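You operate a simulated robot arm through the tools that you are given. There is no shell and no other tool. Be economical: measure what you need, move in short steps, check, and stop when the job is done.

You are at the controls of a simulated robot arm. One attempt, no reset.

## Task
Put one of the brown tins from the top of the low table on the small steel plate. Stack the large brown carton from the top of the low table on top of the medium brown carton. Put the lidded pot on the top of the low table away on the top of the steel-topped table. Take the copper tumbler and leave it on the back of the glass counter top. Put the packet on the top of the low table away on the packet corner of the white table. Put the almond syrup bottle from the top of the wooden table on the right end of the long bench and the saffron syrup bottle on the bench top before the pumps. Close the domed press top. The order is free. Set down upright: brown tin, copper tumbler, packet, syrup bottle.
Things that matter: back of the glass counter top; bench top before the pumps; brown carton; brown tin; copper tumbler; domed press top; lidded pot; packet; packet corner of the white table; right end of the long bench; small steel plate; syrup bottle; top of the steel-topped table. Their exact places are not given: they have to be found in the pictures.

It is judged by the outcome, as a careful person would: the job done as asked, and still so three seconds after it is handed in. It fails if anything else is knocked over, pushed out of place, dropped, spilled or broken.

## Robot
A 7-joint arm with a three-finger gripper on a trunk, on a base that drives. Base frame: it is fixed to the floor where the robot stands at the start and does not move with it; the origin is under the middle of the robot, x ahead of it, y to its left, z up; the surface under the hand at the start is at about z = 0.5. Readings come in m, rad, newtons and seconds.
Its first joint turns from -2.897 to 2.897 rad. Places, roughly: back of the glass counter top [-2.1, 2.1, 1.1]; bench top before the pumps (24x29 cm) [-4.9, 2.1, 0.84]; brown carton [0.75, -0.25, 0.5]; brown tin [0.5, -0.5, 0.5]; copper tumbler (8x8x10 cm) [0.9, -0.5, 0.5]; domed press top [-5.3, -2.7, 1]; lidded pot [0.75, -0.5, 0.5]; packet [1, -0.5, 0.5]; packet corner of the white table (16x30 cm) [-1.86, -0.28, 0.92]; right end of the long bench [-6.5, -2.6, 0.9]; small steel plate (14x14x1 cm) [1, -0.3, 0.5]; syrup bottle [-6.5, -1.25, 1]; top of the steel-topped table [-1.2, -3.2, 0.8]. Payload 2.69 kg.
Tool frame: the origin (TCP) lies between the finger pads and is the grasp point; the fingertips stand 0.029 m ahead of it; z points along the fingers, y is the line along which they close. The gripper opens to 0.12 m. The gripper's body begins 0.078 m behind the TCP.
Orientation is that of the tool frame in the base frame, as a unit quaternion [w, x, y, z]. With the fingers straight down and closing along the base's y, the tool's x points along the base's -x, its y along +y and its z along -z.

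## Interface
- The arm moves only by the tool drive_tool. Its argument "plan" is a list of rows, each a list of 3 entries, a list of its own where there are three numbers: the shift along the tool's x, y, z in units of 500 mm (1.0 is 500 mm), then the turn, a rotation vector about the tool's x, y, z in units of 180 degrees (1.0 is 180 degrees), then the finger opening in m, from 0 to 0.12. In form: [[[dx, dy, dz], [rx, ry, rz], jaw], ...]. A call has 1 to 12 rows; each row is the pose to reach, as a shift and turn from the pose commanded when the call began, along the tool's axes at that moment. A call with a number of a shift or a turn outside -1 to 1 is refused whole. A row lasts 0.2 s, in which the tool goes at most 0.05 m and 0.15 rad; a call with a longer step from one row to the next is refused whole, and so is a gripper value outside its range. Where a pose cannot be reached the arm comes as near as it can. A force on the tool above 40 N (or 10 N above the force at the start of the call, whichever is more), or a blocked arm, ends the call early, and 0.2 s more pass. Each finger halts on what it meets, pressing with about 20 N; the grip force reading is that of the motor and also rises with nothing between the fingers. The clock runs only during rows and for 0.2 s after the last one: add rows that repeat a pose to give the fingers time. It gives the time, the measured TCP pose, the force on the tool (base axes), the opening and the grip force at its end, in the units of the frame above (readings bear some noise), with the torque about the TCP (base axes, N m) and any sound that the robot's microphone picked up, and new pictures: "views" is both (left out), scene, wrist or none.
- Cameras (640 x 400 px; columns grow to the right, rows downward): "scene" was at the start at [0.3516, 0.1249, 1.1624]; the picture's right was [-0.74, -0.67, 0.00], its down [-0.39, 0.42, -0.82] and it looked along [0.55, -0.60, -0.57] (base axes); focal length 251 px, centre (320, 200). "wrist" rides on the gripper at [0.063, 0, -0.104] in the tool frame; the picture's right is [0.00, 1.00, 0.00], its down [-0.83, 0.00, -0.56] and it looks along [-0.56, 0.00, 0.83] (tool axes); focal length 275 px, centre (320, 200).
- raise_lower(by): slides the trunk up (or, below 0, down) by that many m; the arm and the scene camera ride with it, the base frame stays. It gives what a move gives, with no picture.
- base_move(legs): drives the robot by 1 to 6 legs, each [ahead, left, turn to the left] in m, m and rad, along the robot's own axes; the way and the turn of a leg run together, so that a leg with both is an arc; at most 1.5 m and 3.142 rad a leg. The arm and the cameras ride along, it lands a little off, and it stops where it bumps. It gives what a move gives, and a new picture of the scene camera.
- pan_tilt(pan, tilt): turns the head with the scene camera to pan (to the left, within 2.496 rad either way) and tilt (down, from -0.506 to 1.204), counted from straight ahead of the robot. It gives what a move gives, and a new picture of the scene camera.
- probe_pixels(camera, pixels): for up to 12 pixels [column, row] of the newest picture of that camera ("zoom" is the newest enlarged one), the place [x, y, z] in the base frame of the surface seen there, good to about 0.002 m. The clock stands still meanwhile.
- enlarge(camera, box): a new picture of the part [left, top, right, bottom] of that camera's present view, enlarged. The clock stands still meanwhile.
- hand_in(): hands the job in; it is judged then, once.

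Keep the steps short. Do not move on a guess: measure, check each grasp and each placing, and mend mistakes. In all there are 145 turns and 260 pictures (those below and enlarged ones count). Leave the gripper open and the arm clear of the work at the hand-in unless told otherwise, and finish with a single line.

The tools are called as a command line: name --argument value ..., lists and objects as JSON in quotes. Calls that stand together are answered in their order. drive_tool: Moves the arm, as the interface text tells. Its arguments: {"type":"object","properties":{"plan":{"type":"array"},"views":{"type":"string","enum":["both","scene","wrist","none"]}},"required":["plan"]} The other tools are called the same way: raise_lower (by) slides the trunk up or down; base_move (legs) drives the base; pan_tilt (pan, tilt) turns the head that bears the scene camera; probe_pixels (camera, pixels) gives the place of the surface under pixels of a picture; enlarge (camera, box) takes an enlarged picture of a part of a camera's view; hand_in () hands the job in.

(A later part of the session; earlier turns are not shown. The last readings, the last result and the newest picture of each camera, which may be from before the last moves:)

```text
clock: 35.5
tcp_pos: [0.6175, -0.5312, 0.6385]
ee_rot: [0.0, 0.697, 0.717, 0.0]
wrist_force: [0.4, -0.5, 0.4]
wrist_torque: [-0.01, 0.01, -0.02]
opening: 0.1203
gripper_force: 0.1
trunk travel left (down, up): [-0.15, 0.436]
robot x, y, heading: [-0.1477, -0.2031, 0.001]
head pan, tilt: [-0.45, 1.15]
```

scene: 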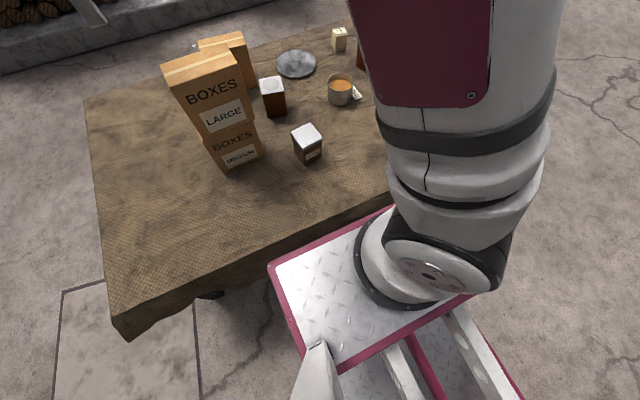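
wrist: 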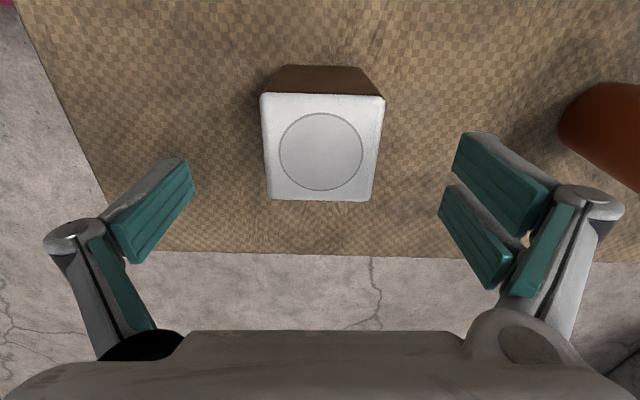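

Centred. Down 0.075 m, close, then lift 0.2 m.

drive_tool --plan '[[[0, 0, 0.08], [0, 0, 0], 0.12], [[0, 0, 0.15], [0, 0, 0], 0.12], [[0, 0, 0.15], [0, 0, 0], 0.05], [[0, 0, 0.15], [0, 0, 0], 0.045], [[0, 0, 0.15], [0, 0, 0], 0.045], [[0, 0, 0.11], [0, 0, 0], 0.045], [[0, 0, 0.03], [0, 0, 0], 0.045], [[0, 0, -0.06], [0, 0, 0], 0.045], [[0, 0, -0.15], [0, 0, 0], 0.045], [[0, 0, -0.24], [0, 0, 0], 0.045]]' --views "wrist"

```text
clock: 37.7
tcp_pos: [0.619, -0.5313, 0.7574]
ee_rot: [-0.001, 0.697, 0.717, 0.0]
wrist_force: [0.4, 0.3, -3.5]
wrist_torque: [-0.02, 0.04, -0.01]
opening: 0.066
gripper_force: 19.9
trunk travel left (down, up): [-0.15, 0.436]
robot x, y, heading: [-0.1477, -0.2018, -0.003]
head pan, tilt: [-0.45, 1.15]
```

wrist: 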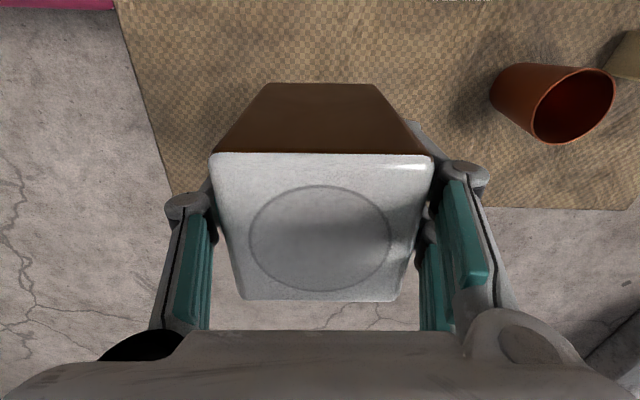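

Tin held (3.5 N). I drive the base 0.17 m ahead so the plate at (0.958,-0.313) comes in reach.

base_move --legs '[[0.17, -0.05, 0]]'

```text
clock: 39.2
tcp_pos: [0.7887, -0.5835, 0.757]
ee_rot: [0.0, 0.697, 0.717, 0.001]
wrist_force: [0.4, 1.0, -4.0]
wrist_torque: [0.0, 0.01, -0.04]
opening: 0.0661
gripper_force: 20.2
trunk travel left (down, up): [-0.15, 0.436]
robot x, y, heading: [0.0256, -0.2561, -0.002]
head pan, tilt: [-0.45, 1.15]
```

scene: 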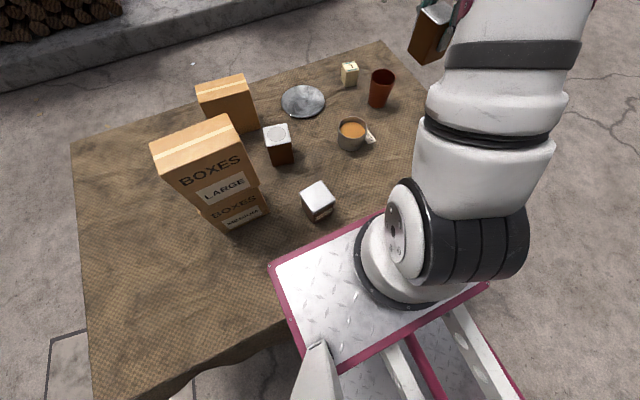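

Now to above the plate: +0.169 x, +0.27 y.

drive_tool --plan '[[[0.07, 0.045, 0], [0, 0, 0], 0.045], [[0.14, 0.09, 0], [0, 0, 0], 0.045], [[0.21, 0.138, 0], [0, 0, 0], 0.045], [[0.28, 0.185, 0], [0, 0, 0], 0.045], [[0.35, 0.232, 0], [0, 0, 0], 0.045], [[0.42, 0.28, 0], [0, 0, 0], 0.045], [[0.48, 0.32, 0], [0, 0, 0], 0.045], [[0.53, 0.353, 0], [0, 0, 0], 0.045], [[0.53, 0.353, 0], [0, 0, 0], 0.045]]' --views "both"

```text
clock: 41.2
tcp_pos: [0.9596, -0.3119, 0.7563]
ee_rot: [0.001, 0.698, 0.716, 0.0]
wrist_force: [0.8, -0.4, -3.0]
wrist_torque: [0.0, 0.0, 0.02]
opening: 0.0657
gripper_force: 19.9
trunk travel left (down, up): [-0.15, 0.436]
robot x, y, heading: [0.0226, -0.2546, -0.005]
head pan, tilt: [-0.45, 1.15]
```

scene: 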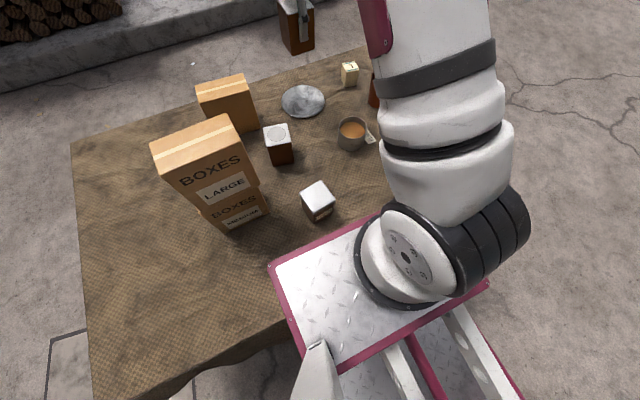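
wrist: 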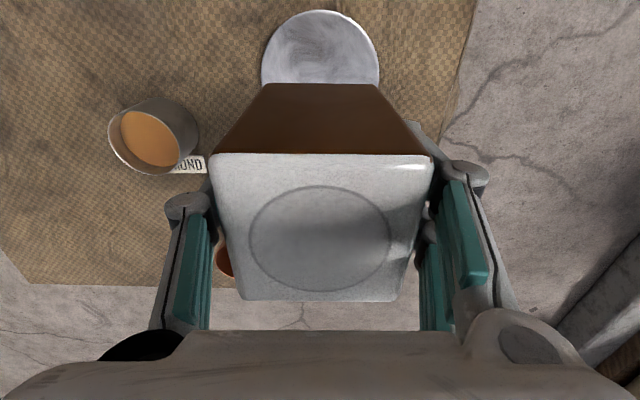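

Plate lies right beneath. Lower 0.183 m.

drive_tool --plan '[[[0, 0, 0.09], [0, 0, 0], 0.045], [[0, 0, 0.18], [0, 0, 0], 0.045], [[0, 0, 0.27], [0, 0, 0], 0.045], [[0, 0, 0.33], [0, 0, 0], 0.045], [[0, 0, 0.352], [0, 0, 0], 0.045], [[0, 0, 0.36], [0, 0, 0], 0.045], [[0, 0, 0.366], [0, 0, 0], 0.045]]' --views "both"

```text
clock: 42.8
tcp_pos: [0.9577, -0.3136, 0.5739]
ee_rot: [0.001, 0.698, 0.716, 0.0]
wrist_force: [-0.6, 0.1, -3.8]
wrist_torque: [0.02, -0.03, 0.01]
opening: 0.0659
gripper_force: 19.6
trunk travel left (down, up): [-0.15, 0.436]
robot x, y, heading: [0.0259, -0.252, -0.003]
head pan, tilt: [-0.45, 1.15]
```

scene: 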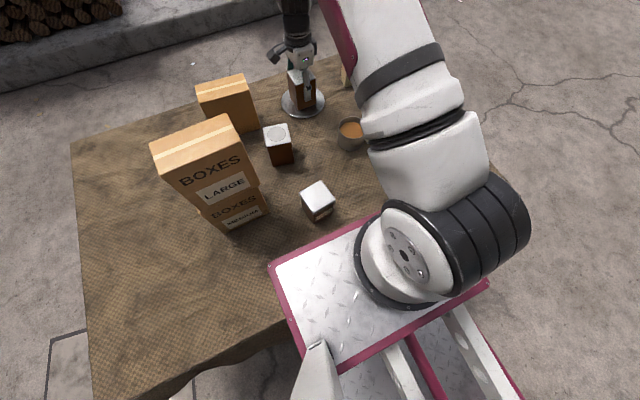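
wrist: 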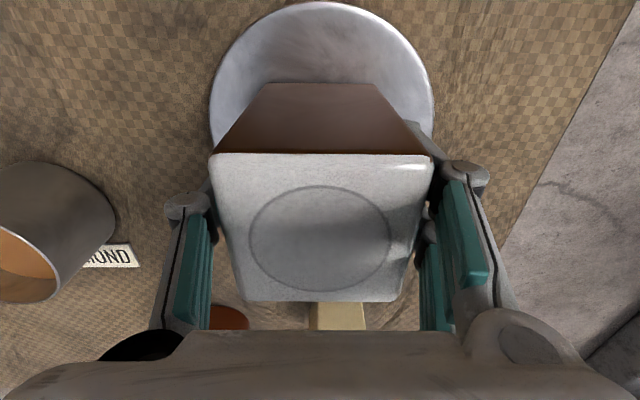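

Not yet touching (force still -3.8). A few mm lower.

drive_tool --plan '[[[0, 0, 0.003], [0, 0, 0], 0.045], [[0, 0, 0.006], [0, 0, 0], 0.045], [[0, 0, 0.006], [0, 0, 0], 0.045]]' --views "none"

```text
clock: 43.6
tcp_pos: [0.9576, -0.3142, 0.5727]
ee_rot: [0.0, 0.698, 0.716, 0.001]
wrist_force: [-5.8, 0.9, 17.9]
wrist_torque: [0.02, 0.2, -0.13]
opening: 0.066
gripper_force: 19.6
trunk travel left (down, up): [-0.15, 0.436]
robot x, y, heading: [0.0227, -0.2509, 0.0]
head pan, tilt: [-0.45, 1.15]
```

Contact. Ease off slightly, open, rise.

drive_tool --plan '[[[0, 0, -0.003], [0, 0, 0], 0.045], [[0, 0, -0.003], [0, 0, 0], 0.09], [[0, 0, -0.003], [0, 0, 0], 0.12], [[0, 0, -0.003], [0, 0, 0], 0.12], [[0, 0, -0.09], [0, 0, 0], 0.12], [[0, 0, -0.18], [0, 0, 0], 0.12], [[0, 0, -0.27], [0, 0, 0], 0.12], [[0, 0, -0.36], [0, 0, 0], 0.12], [[0, 0, -0.45], [0, 0, 0], 0.12], [[0, 0, -0.54], [0, 0, 0], 0.12]]' --views "both"

```text
clock: 45.8
tcp_pos: [0.9572, -0.3141, 0.8417]
ee_rot: [-0.001, 0.698, 0.716, 0.0]
wrist_force: [0.6, 0.7, -1.0]
wrist_torque: [0.01, -0.01, 0.01]
opening: 0.1201
gripper_force: 0.1
trunk travel left (down, up): [-0.15, 0.436]
robot x, y, heading: [0.026, -0.2534, -0.001]
head pan, tilt: [-0.45, 1.15]
```

scene: 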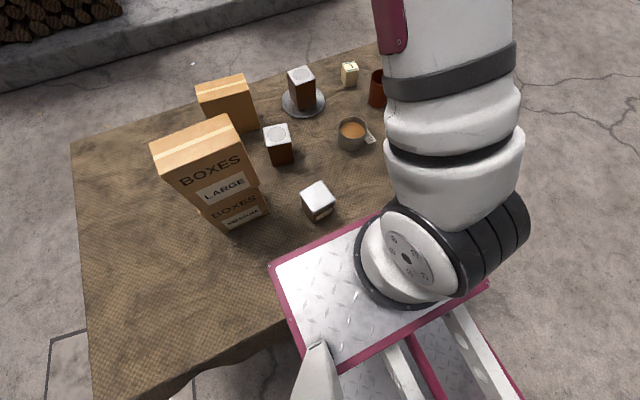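
wrist: 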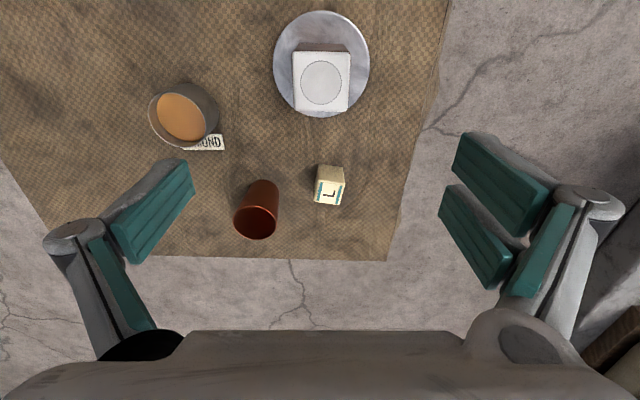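

Tin sits on the plate. Next the packet ("L" cube). I shift the base 0.04 ahead and 0.1 right for reach, then view it from the wrist.

base_move --legs '[[0.04, -0.1, 0]]'

drive_tool --plan '[[[0.0, -0.02, 0.0], [0, 0, 0.004], 0.12], [[0.0, -0.04, 0.04], [0, 0, 0.009], 0.12], [[0.0, -0.04, 0.1], [0, 0, 0.009], 0.12]]' --views "wrist"

enlarge --camera "wrist" --box '[200, 60, 420, 210]'

```text
clock: 47.0
tcp_pos: [0.9741, -0.4009, 0.8409]
ee_rot: [0.0, 0.697, 0.717, 0.0]
wrist_force: [-0.1, 0.1, 0.3]
wrist_torque: [0.0, 0.02, -0.01]
opening: 0.12
gripper_force: 0.1
trunk travel left (down, up): [-0.15, 0.436]
robot x, y, heading: [0.0427, -0.3404, -0.005]
head pan, tilt: [-0.45, 1.15]
```

scene: 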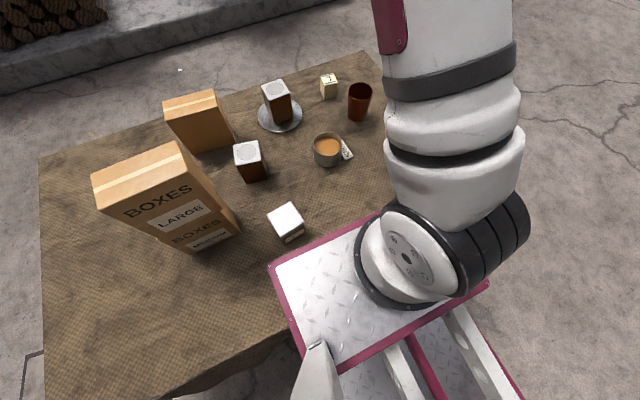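

```text
clock: 47.8
tcp_pos: [0.9557, -0.4013, 0.7912]
ee_rot: [0.0, 0.708, 0.706, 0.0]
wrist_force: [0.6, 0.5, 0.8]
wrist_torque: [0.01, 0.0, 0.01]
opening: 0.12
gripper_force: 0.1
trunk travel left (down, up): [-0.15, 0.436]
robot x, y, heading: [0.0441, -0.3386, -0.004]
head pan, tilt: [-0.45, 1.15]
```

wrist: 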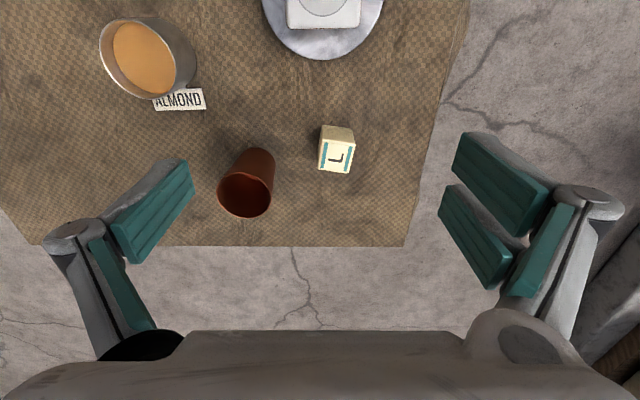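

```text
2.67 times, centred on (310, 135) of wrist
```

zoom: 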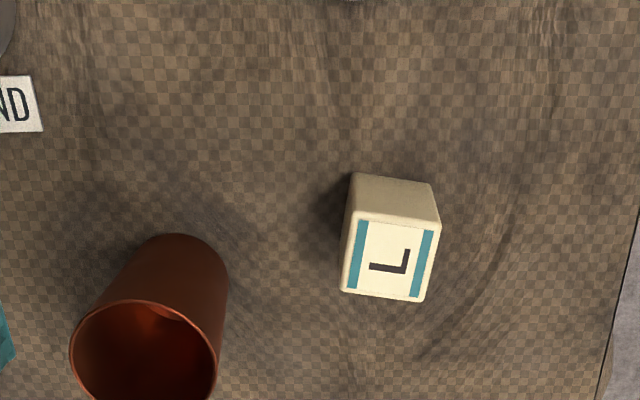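

probe_pixels --camera "zoom" --pixels '[[355, 220], [435, 230], [343, 290], [424, 298], [390, 260], [145, 305], [72, 350], [217, 355], [145, 320]]'

probe_pixels --camera "wrist" --pixels '[[230, 176], [262, 178], [219, 195], [273, 195], [247, 216], [325, 10]]'

```text
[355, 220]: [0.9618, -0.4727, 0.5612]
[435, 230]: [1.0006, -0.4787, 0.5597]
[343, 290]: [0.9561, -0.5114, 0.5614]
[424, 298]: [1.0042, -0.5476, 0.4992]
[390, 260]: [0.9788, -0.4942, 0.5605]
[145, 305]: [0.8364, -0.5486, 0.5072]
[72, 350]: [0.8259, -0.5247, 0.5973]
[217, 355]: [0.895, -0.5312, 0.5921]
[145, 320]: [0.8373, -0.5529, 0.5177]
```

```text
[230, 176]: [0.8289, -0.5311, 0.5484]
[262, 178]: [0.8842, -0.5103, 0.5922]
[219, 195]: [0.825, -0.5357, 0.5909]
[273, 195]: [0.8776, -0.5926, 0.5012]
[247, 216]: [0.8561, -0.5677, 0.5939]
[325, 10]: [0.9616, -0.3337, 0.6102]
```

Packet centre (0.9785,-0.4945), 0.04 m square, yaw about -8.6°. I go over it with jaws at 0.08 and turn 8.6°.

drive_tool --plan '[[[-0.09, 0.022, 0.0], [0, 0, 0.024], 0.09], [[-0.186, 0.046, 0.0], [0, 0, 0.048], 0.08], [[-0.186, 0.046, 0.09], [0, 0, 0.048], 0.08], [[-0.186, 0.046, 0.18], [0, 0, 0.048], 0.08], [[-0.186, 0.046, 0.27], [0, 0, 0.048], 0.08], [[-0.186, 0.046, 0.34], [0, 0, 0.048], 0.08]]' --views "wrist"

```text
clock: 49.2
tcp_pos: [0.9794, -0.4932, 0.6206]
ee_rot: [0.0, 0.76, 0.65, 0.0]
wrist_force: [-0.3, 0.3, 0.3]
wrist_torque: [0.01, 0.0, 0.0]
opening: 0.08
gripper_force: 0.0
trunk travel left (down, up): [-0.15, 0.436]
robot x, y, heading: [0.0442, -0.3422, -0.001]
head pan, tilt: [-0.45, 1.15]
```

wrist: 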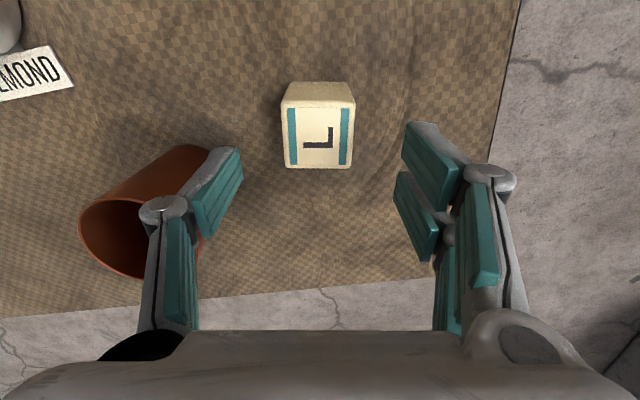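

Aligned. Descend 0.08, close, lift.

drive_tool --plan '[[[0, 0, 0.08], [0, 0, 0], 0.08], [[0, 0, 0.164], [0, 0, 0], 0.08], [[0, 0, 0.164], [0, 0, 0], 0.03], [[0, 0, 0.164], [0, 0, 0], 0.025], [[0, 0, 0.164], [0, 0, 0], 0.025], [[0, 0, 0.12], [0, 0, 0], 0.025], [[0, 0, 0.04], [0, 0, 0], 0.025], [[0, 0, -0.05], [0, 0, 0], 0.025], [[0, 0, -0.14], [0, 0, 0], 0.025], [[0, 0, -0.23], [0, 0, 0], 0.025], [[0, 0, -0.32], [0, 0, 0], 0.025], [[0, 0, -0.4], [0, 0, 0], 0.025]]' --views "both"

```text
clock: 51.8
tcp_pos: [0.9795, -0.4938, 0.8218]
ee_rot: [-0.001, 0.759, 0.652, 0.0]
wrist_force: [0.3, -0.6, -2.2]
wrist_torque: [0.0, 0.03, -0.02]
opening: 0.0447
gripper_force: 20.3
trunk travel left (down, up): [-0.15, 0.436]
robot x, y, heading: [0.0407, -0.3377, -0.003]
head pan, tilt: [-0.45, 1.15]
```

scene: 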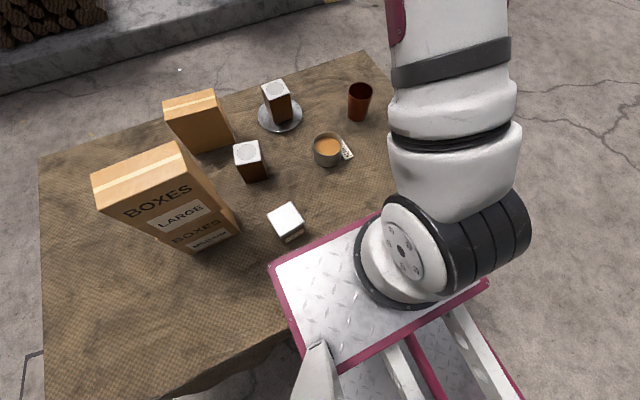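
wrist: 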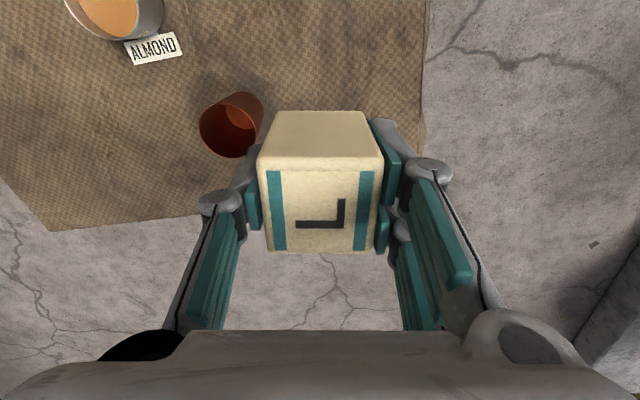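

Packet held. I back off 0.75 m and look around behind me for the route.

base_move --legs '[[-0.75, 0, 0]]'

pan_tilt --pan 2.4 --tilt 0.35

pan_tilt --pan -2.4 --tilt 0.35

```text
clock: 55.2
tcp_pos: [0.3172, -0.4937, 0.8205]
ee_rot: [-0.001, 0.761, 0.649, 0.0]
wrist_force: [-0.5, -0.4, -1.5]
wrist_torque: [-0.01, 0.01, 0.0]
opening: 0.0444
gripper_force: 19.5
trunk travel left (down, up): [-0.15, 0.436]
robot x, y, heading: [-0.6203, -0.3391, -0.01]
head pan, tilt: [-0.45, 1.15]
stopped in leg 1: the robot was blocked; the commanded pose is now the measured one
```

scene: 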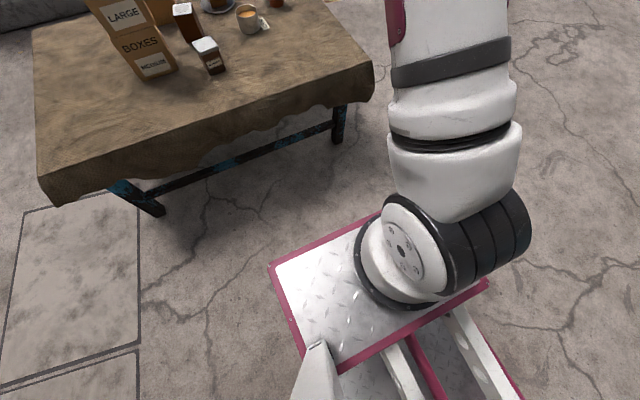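

```text
clock: 57.7
tcp_pos: [0.3163, -0.4953, 0.8215]
ee_rot: [0.001, 0.761, 0.649, 0.0]
wrist_force: [0.4, -0.6, -1.7]
wrist_torque: [-0.05, -0.02, -0.01]
opening: 0.0446
gripper_force: 20.0
trunk travel left (down, up): [-0.15, 0.436]
robot x, y, heading: [-0.6197, -0.3385, -0.013]
head pan, tilt: [2.4, 0.351]
```

scene: 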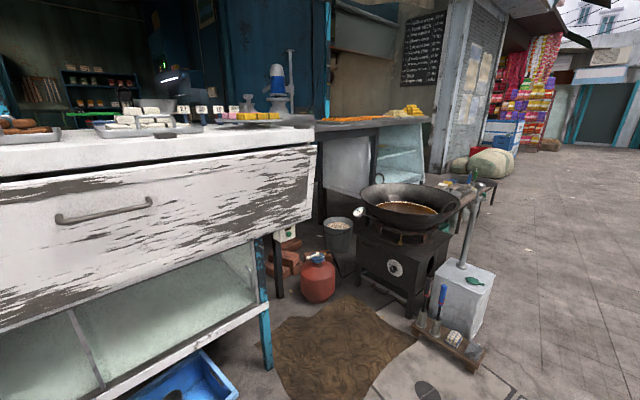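

```text
clock: 61.5
tcp_pos: [0.3174, -0.4947, 0.8218]
ee_rot: [-0.001, 0.761, 0.649, 0.001]
wrist_force: [0.5, 0.1, -1.1]
wrist_torque: [-0.01, -0.02, 0.02]
opening: 0.0444
gripper_force: 19.4
trunk travel left (down, up): [-0.15, 0.436]
robot x, y, heading: [-0.6212, -0.3353, -0.015]
head pan, tilt: [-2.4, 0.351]
```

scene: 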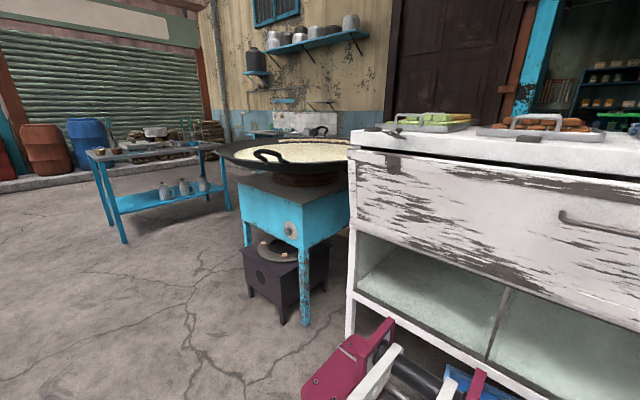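

I stopped against something behind: the white table/counter is right there. I'll measure its layout from these views.

probe_pixels --camera "scene" --pixels '[[352, 140], [360, 165], [630, 175], [345, 330], [520, 399], [430, 125], [540, 128], [250, 185], [305, 320], [160, 200], [120, 155], [345, 155]]'

enlarge --camera "scene" --box '[220, 100, 640, 360]'

```text
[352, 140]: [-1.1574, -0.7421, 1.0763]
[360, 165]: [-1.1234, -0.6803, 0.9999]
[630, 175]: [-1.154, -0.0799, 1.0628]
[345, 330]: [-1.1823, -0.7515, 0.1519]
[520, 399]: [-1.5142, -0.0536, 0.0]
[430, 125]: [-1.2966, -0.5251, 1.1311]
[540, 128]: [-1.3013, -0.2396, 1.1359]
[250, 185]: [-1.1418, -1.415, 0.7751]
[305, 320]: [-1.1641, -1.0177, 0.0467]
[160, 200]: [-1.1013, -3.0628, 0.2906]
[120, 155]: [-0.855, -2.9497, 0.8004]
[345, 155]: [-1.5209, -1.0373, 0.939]
```

```text
1.52 times, centred on (430, 230) of scene
```

zoom: 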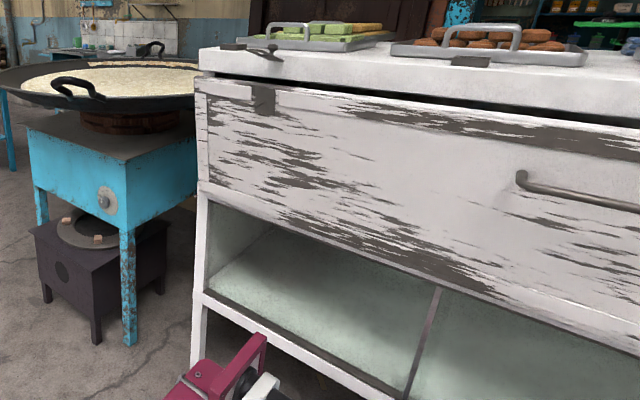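

The front counter stands at x≈-1.15 with top z≈1.08; the blue-framed table at (-1.0,-3.0) with top 0.80 is the steel-topped one. I free the base forward a bit, raise the trunk and look over the counter.

base_move --legs '[[0.2, 0, 0.01]]'

raise_lower --by 0.42

pan_tilt --pan -2.496 --tilt 0.3

pan_tilt --pan 2.496 --tilt 0.3

```text
clock: 63.1
tcp_pos: [0.5174, -0.4833, 0.8215]
ee_rot: [0.0, 0.756, 0.654, 0.0]
wrist_force: [0.4, 0.4, -0.5]
wrist_torque: [0.03, -0.05, 0.0]
opening: 0.0444
gripper_force: 20.2
trunk travel left (down, up): [-0.15, 0.436]
robot x, y, heading: [-0.4202, -0.3373, 0.005]
head pan, tilt: [-2.4, 0.351]
```

scene: 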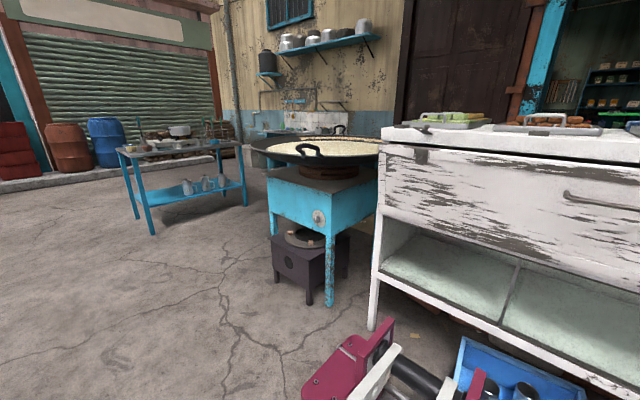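

```text
refused: 0.42 is not a number from -0.4 to 0.4
```

```text
clock: 63.8
tcp_pos: [0.5178, -0.4847, 0.8223]
ee_rot: [-0.001, 0.757, 0.654, 0.001]
wrist_force: [-0.3, 0.0, -1.0]
wrist_torque: [0.03, -0.01, -0.01]
opening: 0.0444
gripper_force: 20.2
trunk travel left (down, up): [-0.15, 0.436]
robot x, y, heading: [-0.4219, -0.3393, 0.002]
head pan, tilt: [-2.496, 0.3]
```

scene: 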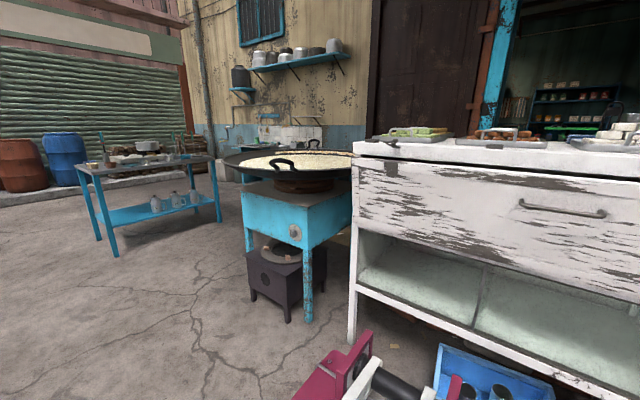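

```text
clock: 67.7
tcp_pos: [0.5168, -0.4833, 0.8225]
ee_rot: [0.0, 0.756, 0.654, 0.0]
wrist_force: [-0.5, 0.4, -0.7]
wrist_torque: [-0.02, -0.01, -0.01]
opening: 0.0442
gripper_force: 20.1
trunk travel left (down, up): [-0.15, 0.436]
robot x, y, heading: [-0.42, -0.3368, 0.004]
head pan, tilt: [2.496, 0.3]
```

scene: 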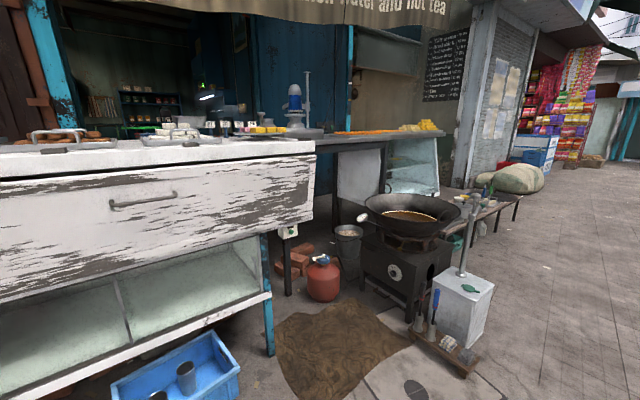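

raise_lower --by 0.4

pan_tilt --pan -2.496 --tilt 0.45

enlarge --camera "scene" --box '[340, 60, 640, 260]'

pan_tilt --pan 2.496 --tilt 0.45

enlarge --camera "scene" --box '[0, 60, 320, 260]'

```text
clock: 71.5
tcp_pos: [0.4117, -0.4846, 1.2223]
ee_rot: [-0.001, 0.756, 0.654, 0.001]
wrist_force: [0.1, 0.2, -2.3]
wrist_torque: [-0.01, 0.02, -0.02]
opening: 0.0445
gripper_force: 19.9
trunk travel left (down, up): [-0.55, 0.036]
robot x, y, heading: [-0.4236, -0.3397, 0.0]
head pan, tilt: [2.496, 0.3]
```

```text
clock: 75.5
tcp_pos: [0.4114, -0.4855, 1.2229]
ee_rot: [-0.001, 0.756, 0.654, 0.002]
wrist_force: [0.3, -0.2, -2.3]
wrist_torque: [0.0, -0.02, -0.01]
opening: 0.0445
gripper_force: 19.2
trunk travel left (down, up): [-0.55, 0.036]
robot x, y, heading: [-0.4196, -0.3363, 0.007]
head pan, tilt: [-2.496, 0.45]
```

scene: 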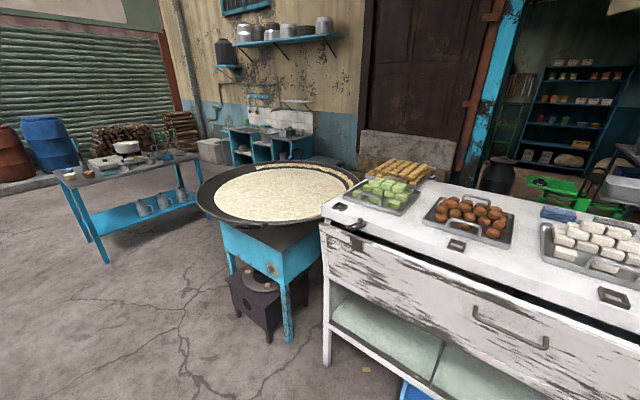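

```text
2.00 times, centred on (490, 160) of scene
```

zoom: 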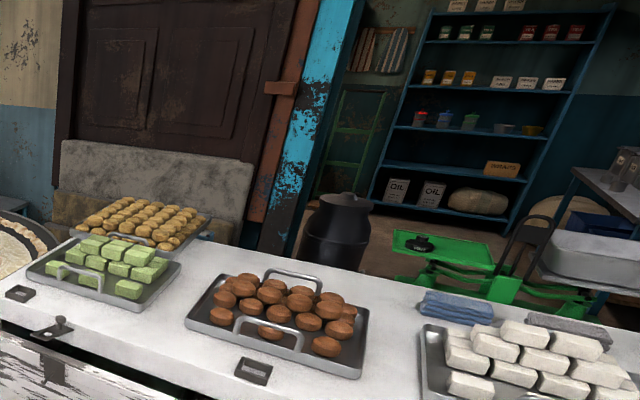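

```text
clock: 79.4
tcp_pos: [0.4118, -0.4847, 1.2213]
ee_rot: [-0.001, 0.756, 0.654, 0.001]
wrist_force: [0.1, 0.6, -0.7]
wrist_torque: [-0.01, 0.03, 0.0]
opening: 0.0445
gripper_force: 20.5
trunk travel left (down, up): [-0.55, 0.036]
robot x, y, heading: [-0.4192, -0.3366, 0.005]
head pan, tilt: [2.496, 0.45]
```

scene: 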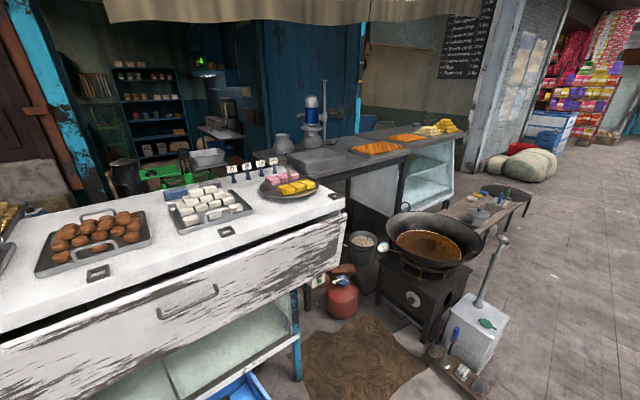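

```text
2.00 times, centred on (160, 160) of scene
```

zoom: 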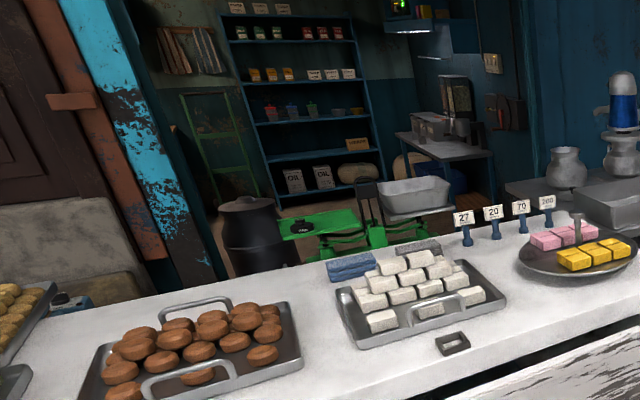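

I see a counter with sweets, a glass-fronted counter beyond. I'll probe for the white table behind and the glass counter.

probe_pixels --camera "zoom" --pixels '[[310, 225], [350, 265], [250, 235], [410, 195], [60, 360], [200, 280], [540, 255], [30, 180], [60, 240], [80, 300], [430, 140], [500, 300]]'

probe_pixels --camera "scene" --pixels '[[380, 148], [410, 137], [435, 130], [350, 155], [420, 150], [455, 133], [320, 155], [350, 140], [311, 105], [30, 215], [300, 195], [340, 170]]'

```text
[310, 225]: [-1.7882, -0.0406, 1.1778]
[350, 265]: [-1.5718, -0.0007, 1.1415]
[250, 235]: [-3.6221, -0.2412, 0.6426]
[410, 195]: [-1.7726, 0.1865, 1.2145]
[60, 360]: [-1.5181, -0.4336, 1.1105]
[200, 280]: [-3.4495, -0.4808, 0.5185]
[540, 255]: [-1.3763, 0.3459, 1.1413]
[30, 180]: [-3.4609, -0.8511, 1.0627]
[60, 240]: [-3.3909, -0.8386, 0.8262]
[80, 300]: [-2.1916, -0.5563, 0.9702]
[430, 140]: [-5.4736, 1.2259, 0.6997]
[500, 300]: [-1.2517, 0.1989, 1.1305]
```

```text
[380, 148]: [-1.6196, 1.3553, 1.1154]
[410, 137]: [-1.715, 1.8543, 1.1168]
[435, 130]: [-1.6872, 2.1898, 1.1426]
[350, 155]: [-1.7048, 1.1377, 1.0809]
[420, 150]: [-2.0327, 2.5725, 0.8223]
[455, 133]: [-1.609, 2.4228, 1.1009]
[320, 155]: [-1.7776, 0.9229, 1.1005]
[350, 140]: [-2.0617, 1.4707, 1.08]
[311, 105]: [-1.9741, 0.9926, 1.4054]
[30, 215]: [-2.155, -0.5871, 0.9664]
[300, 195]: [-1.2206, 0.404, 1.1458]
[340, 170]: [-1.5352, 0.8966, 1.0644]
```

I need a proper view of the area behind the counter. I drive to open ground at about (-0.3,-2.1), then turn to face -x.

base_move --legs '[[0.1, -1.4, 0], [0, -0.4, 0], [0, 0, -1.57], [0, 0, -1.57]]'

pan_tilt --pan 0.3 --tilt 0.3

```text
clock: 96.1
tcp_pos: [-1.1481, -2.0032, 1.2219]
ee_rot: [-0.001, -0.657, 0.753, -0.001]
wrist_force: [0.0, 0.1, -1.8]
wrist_torque: [-0.03, -0.01, -0.01]
opening: 0.0443
gripper_force: 19.8
trunk travel left (down, up): [-0.55, 0.036]
robot x, y, heading: [-0.3161, -2.1476, -3.132]
head pan, tilt: [2.496, 0.45]
```

scene: 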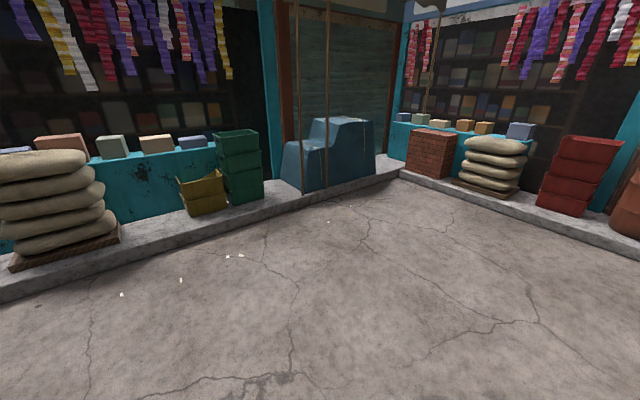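

```text
clock: 98.2
tcp_pos: [-1.1485, -2.002, 1.2231]
ee_rot: [-0.001, -0.658, 0.753, 0.0]
wrist_force: [1.1, 0.0, -0.8]
wrist_torque: [-0.01, 0.0, 0.03]
opening: 0.0447
gripper_force: 19.9
trunk travel left (down, up): [-0.55, 0.036]
robot x, y, heading: [-0.3201, -2.1416, -3.126]
head pan, tilt: [0.3, 0.3]
```

scene: 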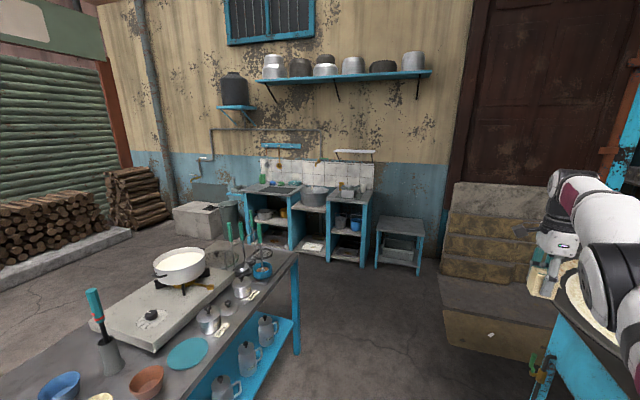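

The steel-topped table is in front-left with many items. Now I look to the right, behind the counter.

pan_tilt --pan -0.75 --tilt 0.3

pan_tilt --pan 0.75 --tilt 0.5

```text
clock: 99.5
tcp_pos: [-1.1481, -2.0024, 1.2212]
ee_rot: [0.0, -0.657, 0.754, 0.0]
wrist_force: [0.4, 0.5, -1.4]
wrist_torque: [0.0, 0.0, 0.0]
opening: 0.0445
gripper_force: 19.7
trunk travel left (down, up): [-0.55, 0.036]
robot x, y, heading: [-0.3134, -2.1379, -3.128]
head pan, tilt: [-0.75, 0.3]
```

scene: 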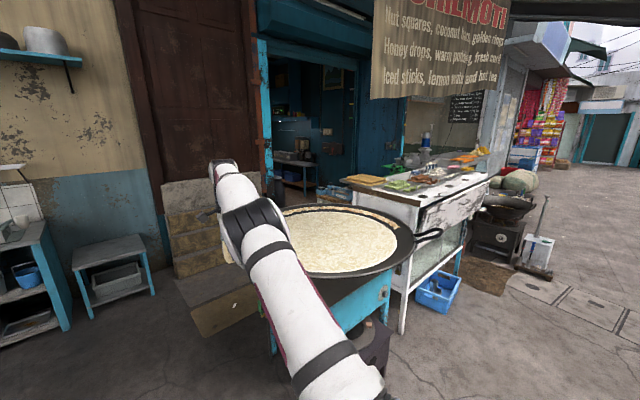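

```text
clock: 101.1
tcp_pos: [-1.148, -2.0015, 1.2217]
ee_rot: [-0.001, -0.658, 0.753, -0.001]
wrist_force: [0.6, 0.1, -0.7]
wrist_torque: [0.02, 0.01, 0.0]
opening: 0.0445
gripper_force: 19.9
trunk travel left (down, up): [-0.55, 0.036]
robot x, y, heading: [-0.3147, -2.1416, -3.128]
head pan, tilt: [0.75, 0.499]
```

scene: 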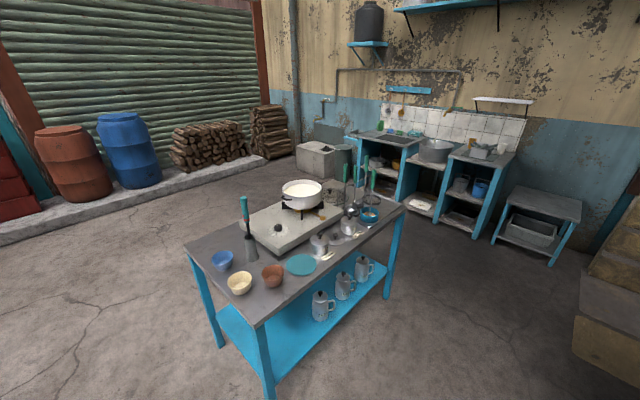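

The steel table's items are noted. Now I measure the passage between the wall steps, stove, and counter.

pan_tilt --pan -0.6 --tilt 0.45

probe_pixels --camera "scene" --pixels '[[130, 220], [170, 240], [205, 305], [240, 280], [60, 290], [280, 170], [390, 180], [410, 170], [350, 320], [350, 225], [290, 100], [130, 350]]'

enlarge --camera "scene" --box '[200, 80, 460, 260]'

```text
clock: 102.6
tcp_pos: [-1.1493, -2.0015, 1.2223]
ee_rot: [0.0, -0.657, 0.754, -0.001]
wrist_force: [-0.6, -0.1, -1.3]
wrist_torque: [0.0, 0.0, 0.0]
opening: 0.0447
gripper_force: 19.7
trunk travel left (down, up): [-0.55, 0.036]
robot x, y, heading: [-0.3139, -2.1419, -3.132]
head pan, tilt: [-0.6, 0.45]
```

scene: 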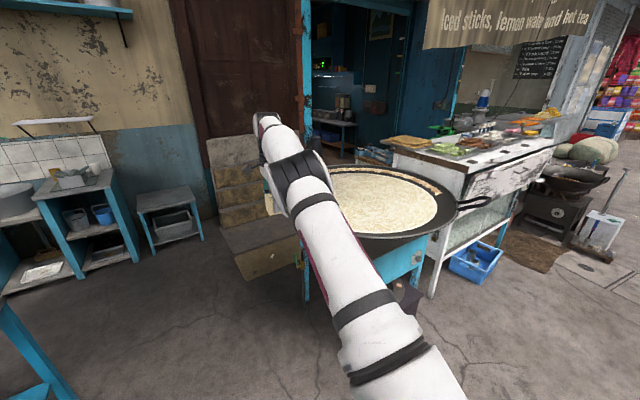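

```text
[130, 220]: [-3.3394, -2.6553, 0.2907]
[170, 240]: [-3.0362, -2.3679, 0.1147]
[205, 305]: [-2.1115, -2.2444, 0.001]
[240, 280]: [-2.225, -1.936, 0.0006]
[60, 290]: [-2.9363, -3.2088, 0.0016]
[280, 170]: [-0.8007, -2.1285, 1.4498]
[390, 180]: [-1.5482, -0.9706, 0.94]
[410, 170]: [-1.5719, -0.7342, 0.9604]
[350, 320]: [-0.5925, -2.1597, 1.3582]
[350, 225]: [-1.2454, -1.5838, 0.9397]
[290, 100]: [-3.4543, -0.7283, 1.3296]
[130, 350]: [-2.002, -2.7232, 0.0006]
```

```text
2.22 times, centred on (330, 170) of scene
```

zoom: 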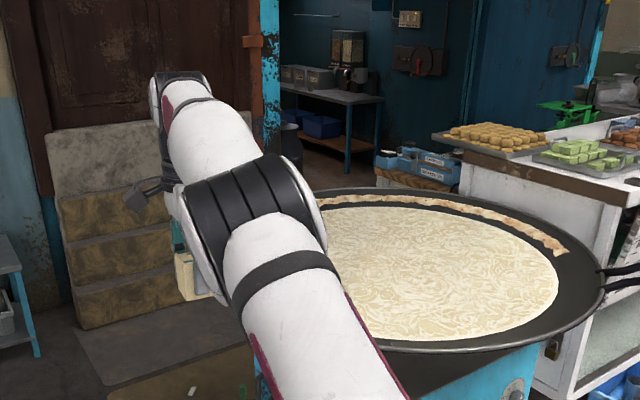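

I drive along the corridor to (-2.1,-2.15) and turn to face +y, looking into the stall.

base_move --legs '[[1.2, 0, 0], [0.6, 0, 0], [0, 0, -1.57]]'

pan_tilt --pan 0.0 --tilt 0.45

```text
clock: 115.5
tcp_pos: [-1.9732, -1.3379, 1.2228]
ee_rot: [-0.001, 0.065, 0.998, 0.001]
wrist_force: [0.2, 0.1, -0.8]
wrist_torque: [0.01, -0.01, 0.0]
opening: 0.0445
gripper_force: 19.2
trunk travel left (down, up): [-0.55, 0.036]
robot x, y, heading: [-2.1105, -2.1719, 1.589]
head pan, tilt: [-0.6, 0.45]
```

scene: 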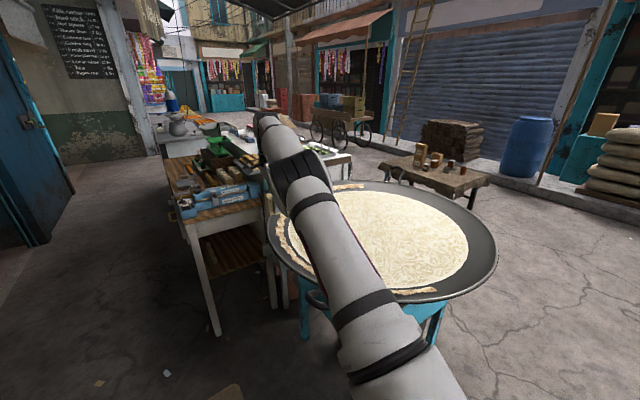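

```text
clock: 116.5
tcp_pos: [-1.973, -1.337, 1.222]
ee_rot: [-0.001, 0.064, 0.998, 0.0]
wrist_force: [-0.2, 0.1, -0.9]
wrist_torque: [0.0, 0.01, -0.01]
opening: 0.0445
gripper_force: 20.1
trunk travel left (down, up): [-0.55, 0.036]
robot x, y, heading: [-2.105, -2.1749, 1.587]
head pan, tilt: [0.0, 0.45]
```

scene: 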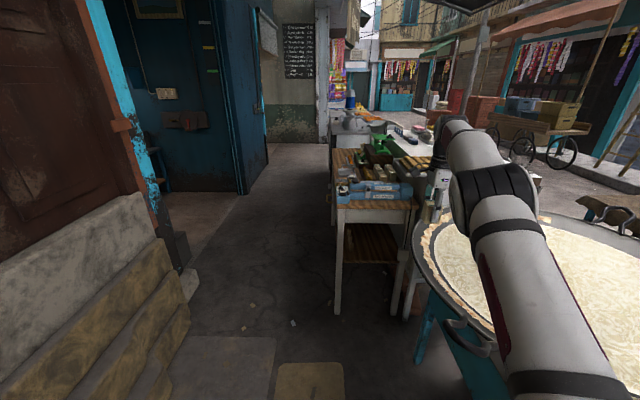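

The white table (wooden top, with rows of packets) is here. I zoom in and measure.

enlarge --camera "scene" --box '[310, 90, 460, 220]'

probe_pixels --camera "scene" --pixels '[[340, 203], [412, 203], [334, 152], [375, 190], [340, 310], [195, 285], [150, 230], [240, 190], [262, 330], [385, 150], [345, 170], [330, 222]]'

```text
3.08 times, centred on (385, 155) of scene
```

zoom: 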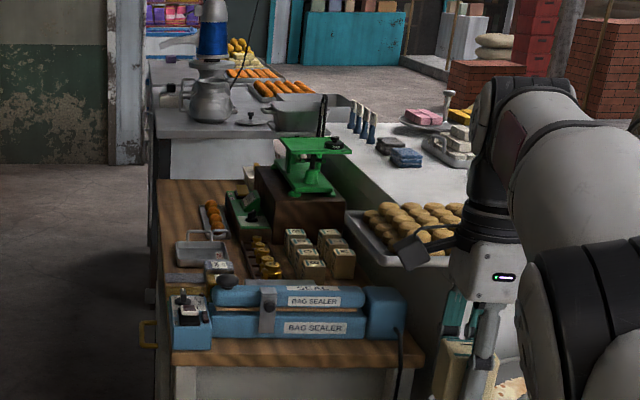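

```text
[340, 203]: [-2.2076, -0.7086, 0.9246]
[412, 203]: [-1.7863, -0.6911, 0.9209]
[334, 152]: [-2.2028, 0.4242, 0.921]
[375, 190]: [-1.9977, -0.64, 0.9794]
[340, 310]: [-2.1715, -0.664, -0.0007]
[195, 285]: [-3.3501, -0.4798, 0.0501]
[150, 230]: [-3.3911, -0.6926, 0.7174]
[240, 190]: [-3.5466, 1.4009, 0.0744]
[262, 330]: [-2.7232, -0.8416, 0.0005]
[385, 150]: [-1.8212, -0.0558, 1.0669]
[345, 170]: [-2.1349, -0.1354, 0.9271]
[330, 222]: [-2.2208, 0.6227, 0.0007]
```

White table spans x -2.22…-1.77; six similar packets stand near (-1.85,-0.3). I check the passage floor at left for obstacles.

pan_tilt --pan 0.5 --tilt 0.7

probe_pixels --camera "scene" --pixels '[[130, 160], [250, 200], [330, 230], [330, 300], [200, 300], [440, 250], [420, 290], [300, 130], [60, 250], [250, 290], [360, 180], [260, 350]]'

```text
clock: 117.4
tcp_pos: [-1.9744, -1.3373, 1.2219]
ee_rot: [0.0, 0.066, 0.998, -0.001]
wrist_force: [0.5, -0.1, -0.8]
wrist_torque: [-0.04, 0.0, 0.0]
opening: 0.0445
gripper_force: 20.0
trunk travel left (down, up): [-0.55, 0.036]
robot x, y, heading: [-2.1084, -2.1707, 1.587]
head pan, tilt: [0.499, 0.7]
```

scene: 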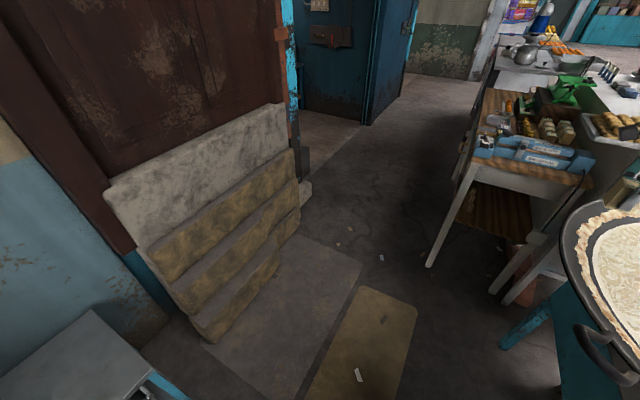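

```text
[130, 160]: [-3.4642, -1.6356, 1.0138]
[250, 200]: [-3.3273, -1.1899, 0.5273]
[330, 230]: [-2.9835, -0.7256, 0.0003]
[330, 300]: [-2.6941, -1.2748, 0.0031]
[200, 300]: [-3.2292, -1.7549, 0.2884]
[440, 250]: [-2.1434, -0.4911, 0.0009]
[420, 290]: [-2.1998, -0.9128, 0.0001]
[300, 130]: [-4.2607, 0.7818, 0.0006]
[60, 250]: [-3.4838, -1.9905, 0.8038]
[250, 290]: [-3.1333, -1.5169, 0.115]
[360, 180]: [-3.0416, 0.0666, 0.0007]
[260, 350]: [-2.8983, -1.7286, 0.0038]
```

Passage is free at x≈-2.65. Drive left 0.55, ahead 1.5.

base_move --legs '[[0, 0.55, -0.016], [1.0, 0, 0], [0.5, 0, 0]]'

pan_tilt --pan -0.9 --tilt 0.65

```text
clock: 127.9
tcp_pos: [-2.5094, 0.1503, 1.2221]
ee_rot: [-0.001, 0.074, 0.997, 0.0]
wrist_force: [0.2, 0.2, -0.3]
wrist_torque: [0.0, 0.0, 0.01]
opening: 0.0443
gripper_force: 20.0
trunk travel left (down, up): [-0.55, 0.036]
robot x, y, heading: [-2.6615, -0.6822, 1.57]
head pan, tilt: [0.499, 0.7]
```

scene: 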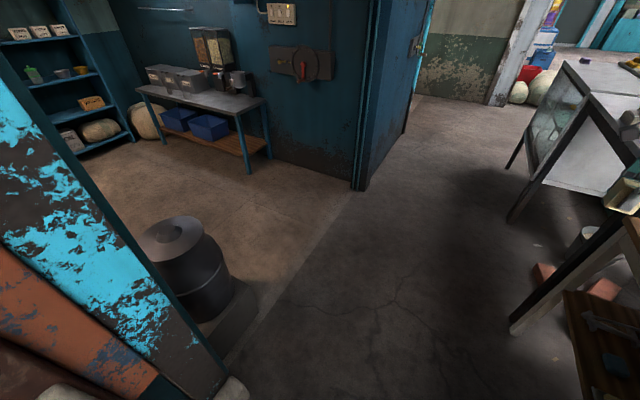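

```text
clock: 129.4
tcp_pos: [-2.5099, 0.1509, 1.2219]
ee_rot: [-0.001, 0.074, 0.997, 0.0]
wrist_force: [0.0, -0.3, -1.9]
wrist_torque: [0.0, 0.0, 0.0]
opening: 0.0447
gripper_force: 19.7
trunk travel left (down, up): [-0.55, 0.036]
robot x, y, heading: [-2.6595, -0.6816, 1.571]
head pan, tilt: [-0.901, 0.649]
```

scene: 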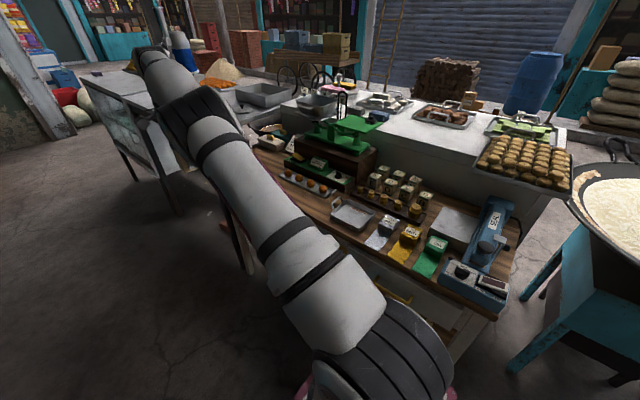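

enlarge --camera "scene" --box '[300, 120, 530, 310]'

probe_pixels --camera "scene" --pixels '[[455, 228], [435, 212], [478, 215], [430, 235], [472, 245], [388, 180], [420, 200], [375, 180], [405, 190], [352, 213], [410, 235], [345, 155]]'

```text
2.11 times, centred on (415, 215) of scene
```

zoom: 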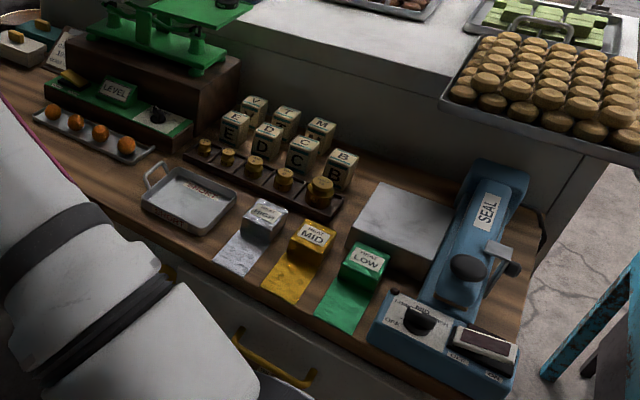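

```text
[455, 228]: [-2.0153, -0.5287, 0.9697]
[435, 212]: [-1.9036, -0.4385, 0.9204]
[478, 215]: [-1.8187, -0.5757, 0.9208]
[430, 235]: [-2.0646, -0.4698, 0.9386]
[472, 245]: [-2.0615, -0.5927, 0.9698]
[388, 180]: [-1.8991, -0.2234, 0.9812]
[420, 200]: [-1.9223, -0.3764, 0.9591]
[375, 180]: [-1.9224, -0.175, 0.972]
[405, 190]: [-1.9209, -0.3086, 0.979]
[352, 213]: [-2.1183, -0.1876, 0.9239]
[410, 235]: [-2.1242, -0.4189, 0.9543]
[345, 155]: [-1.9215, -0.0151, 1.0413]
```

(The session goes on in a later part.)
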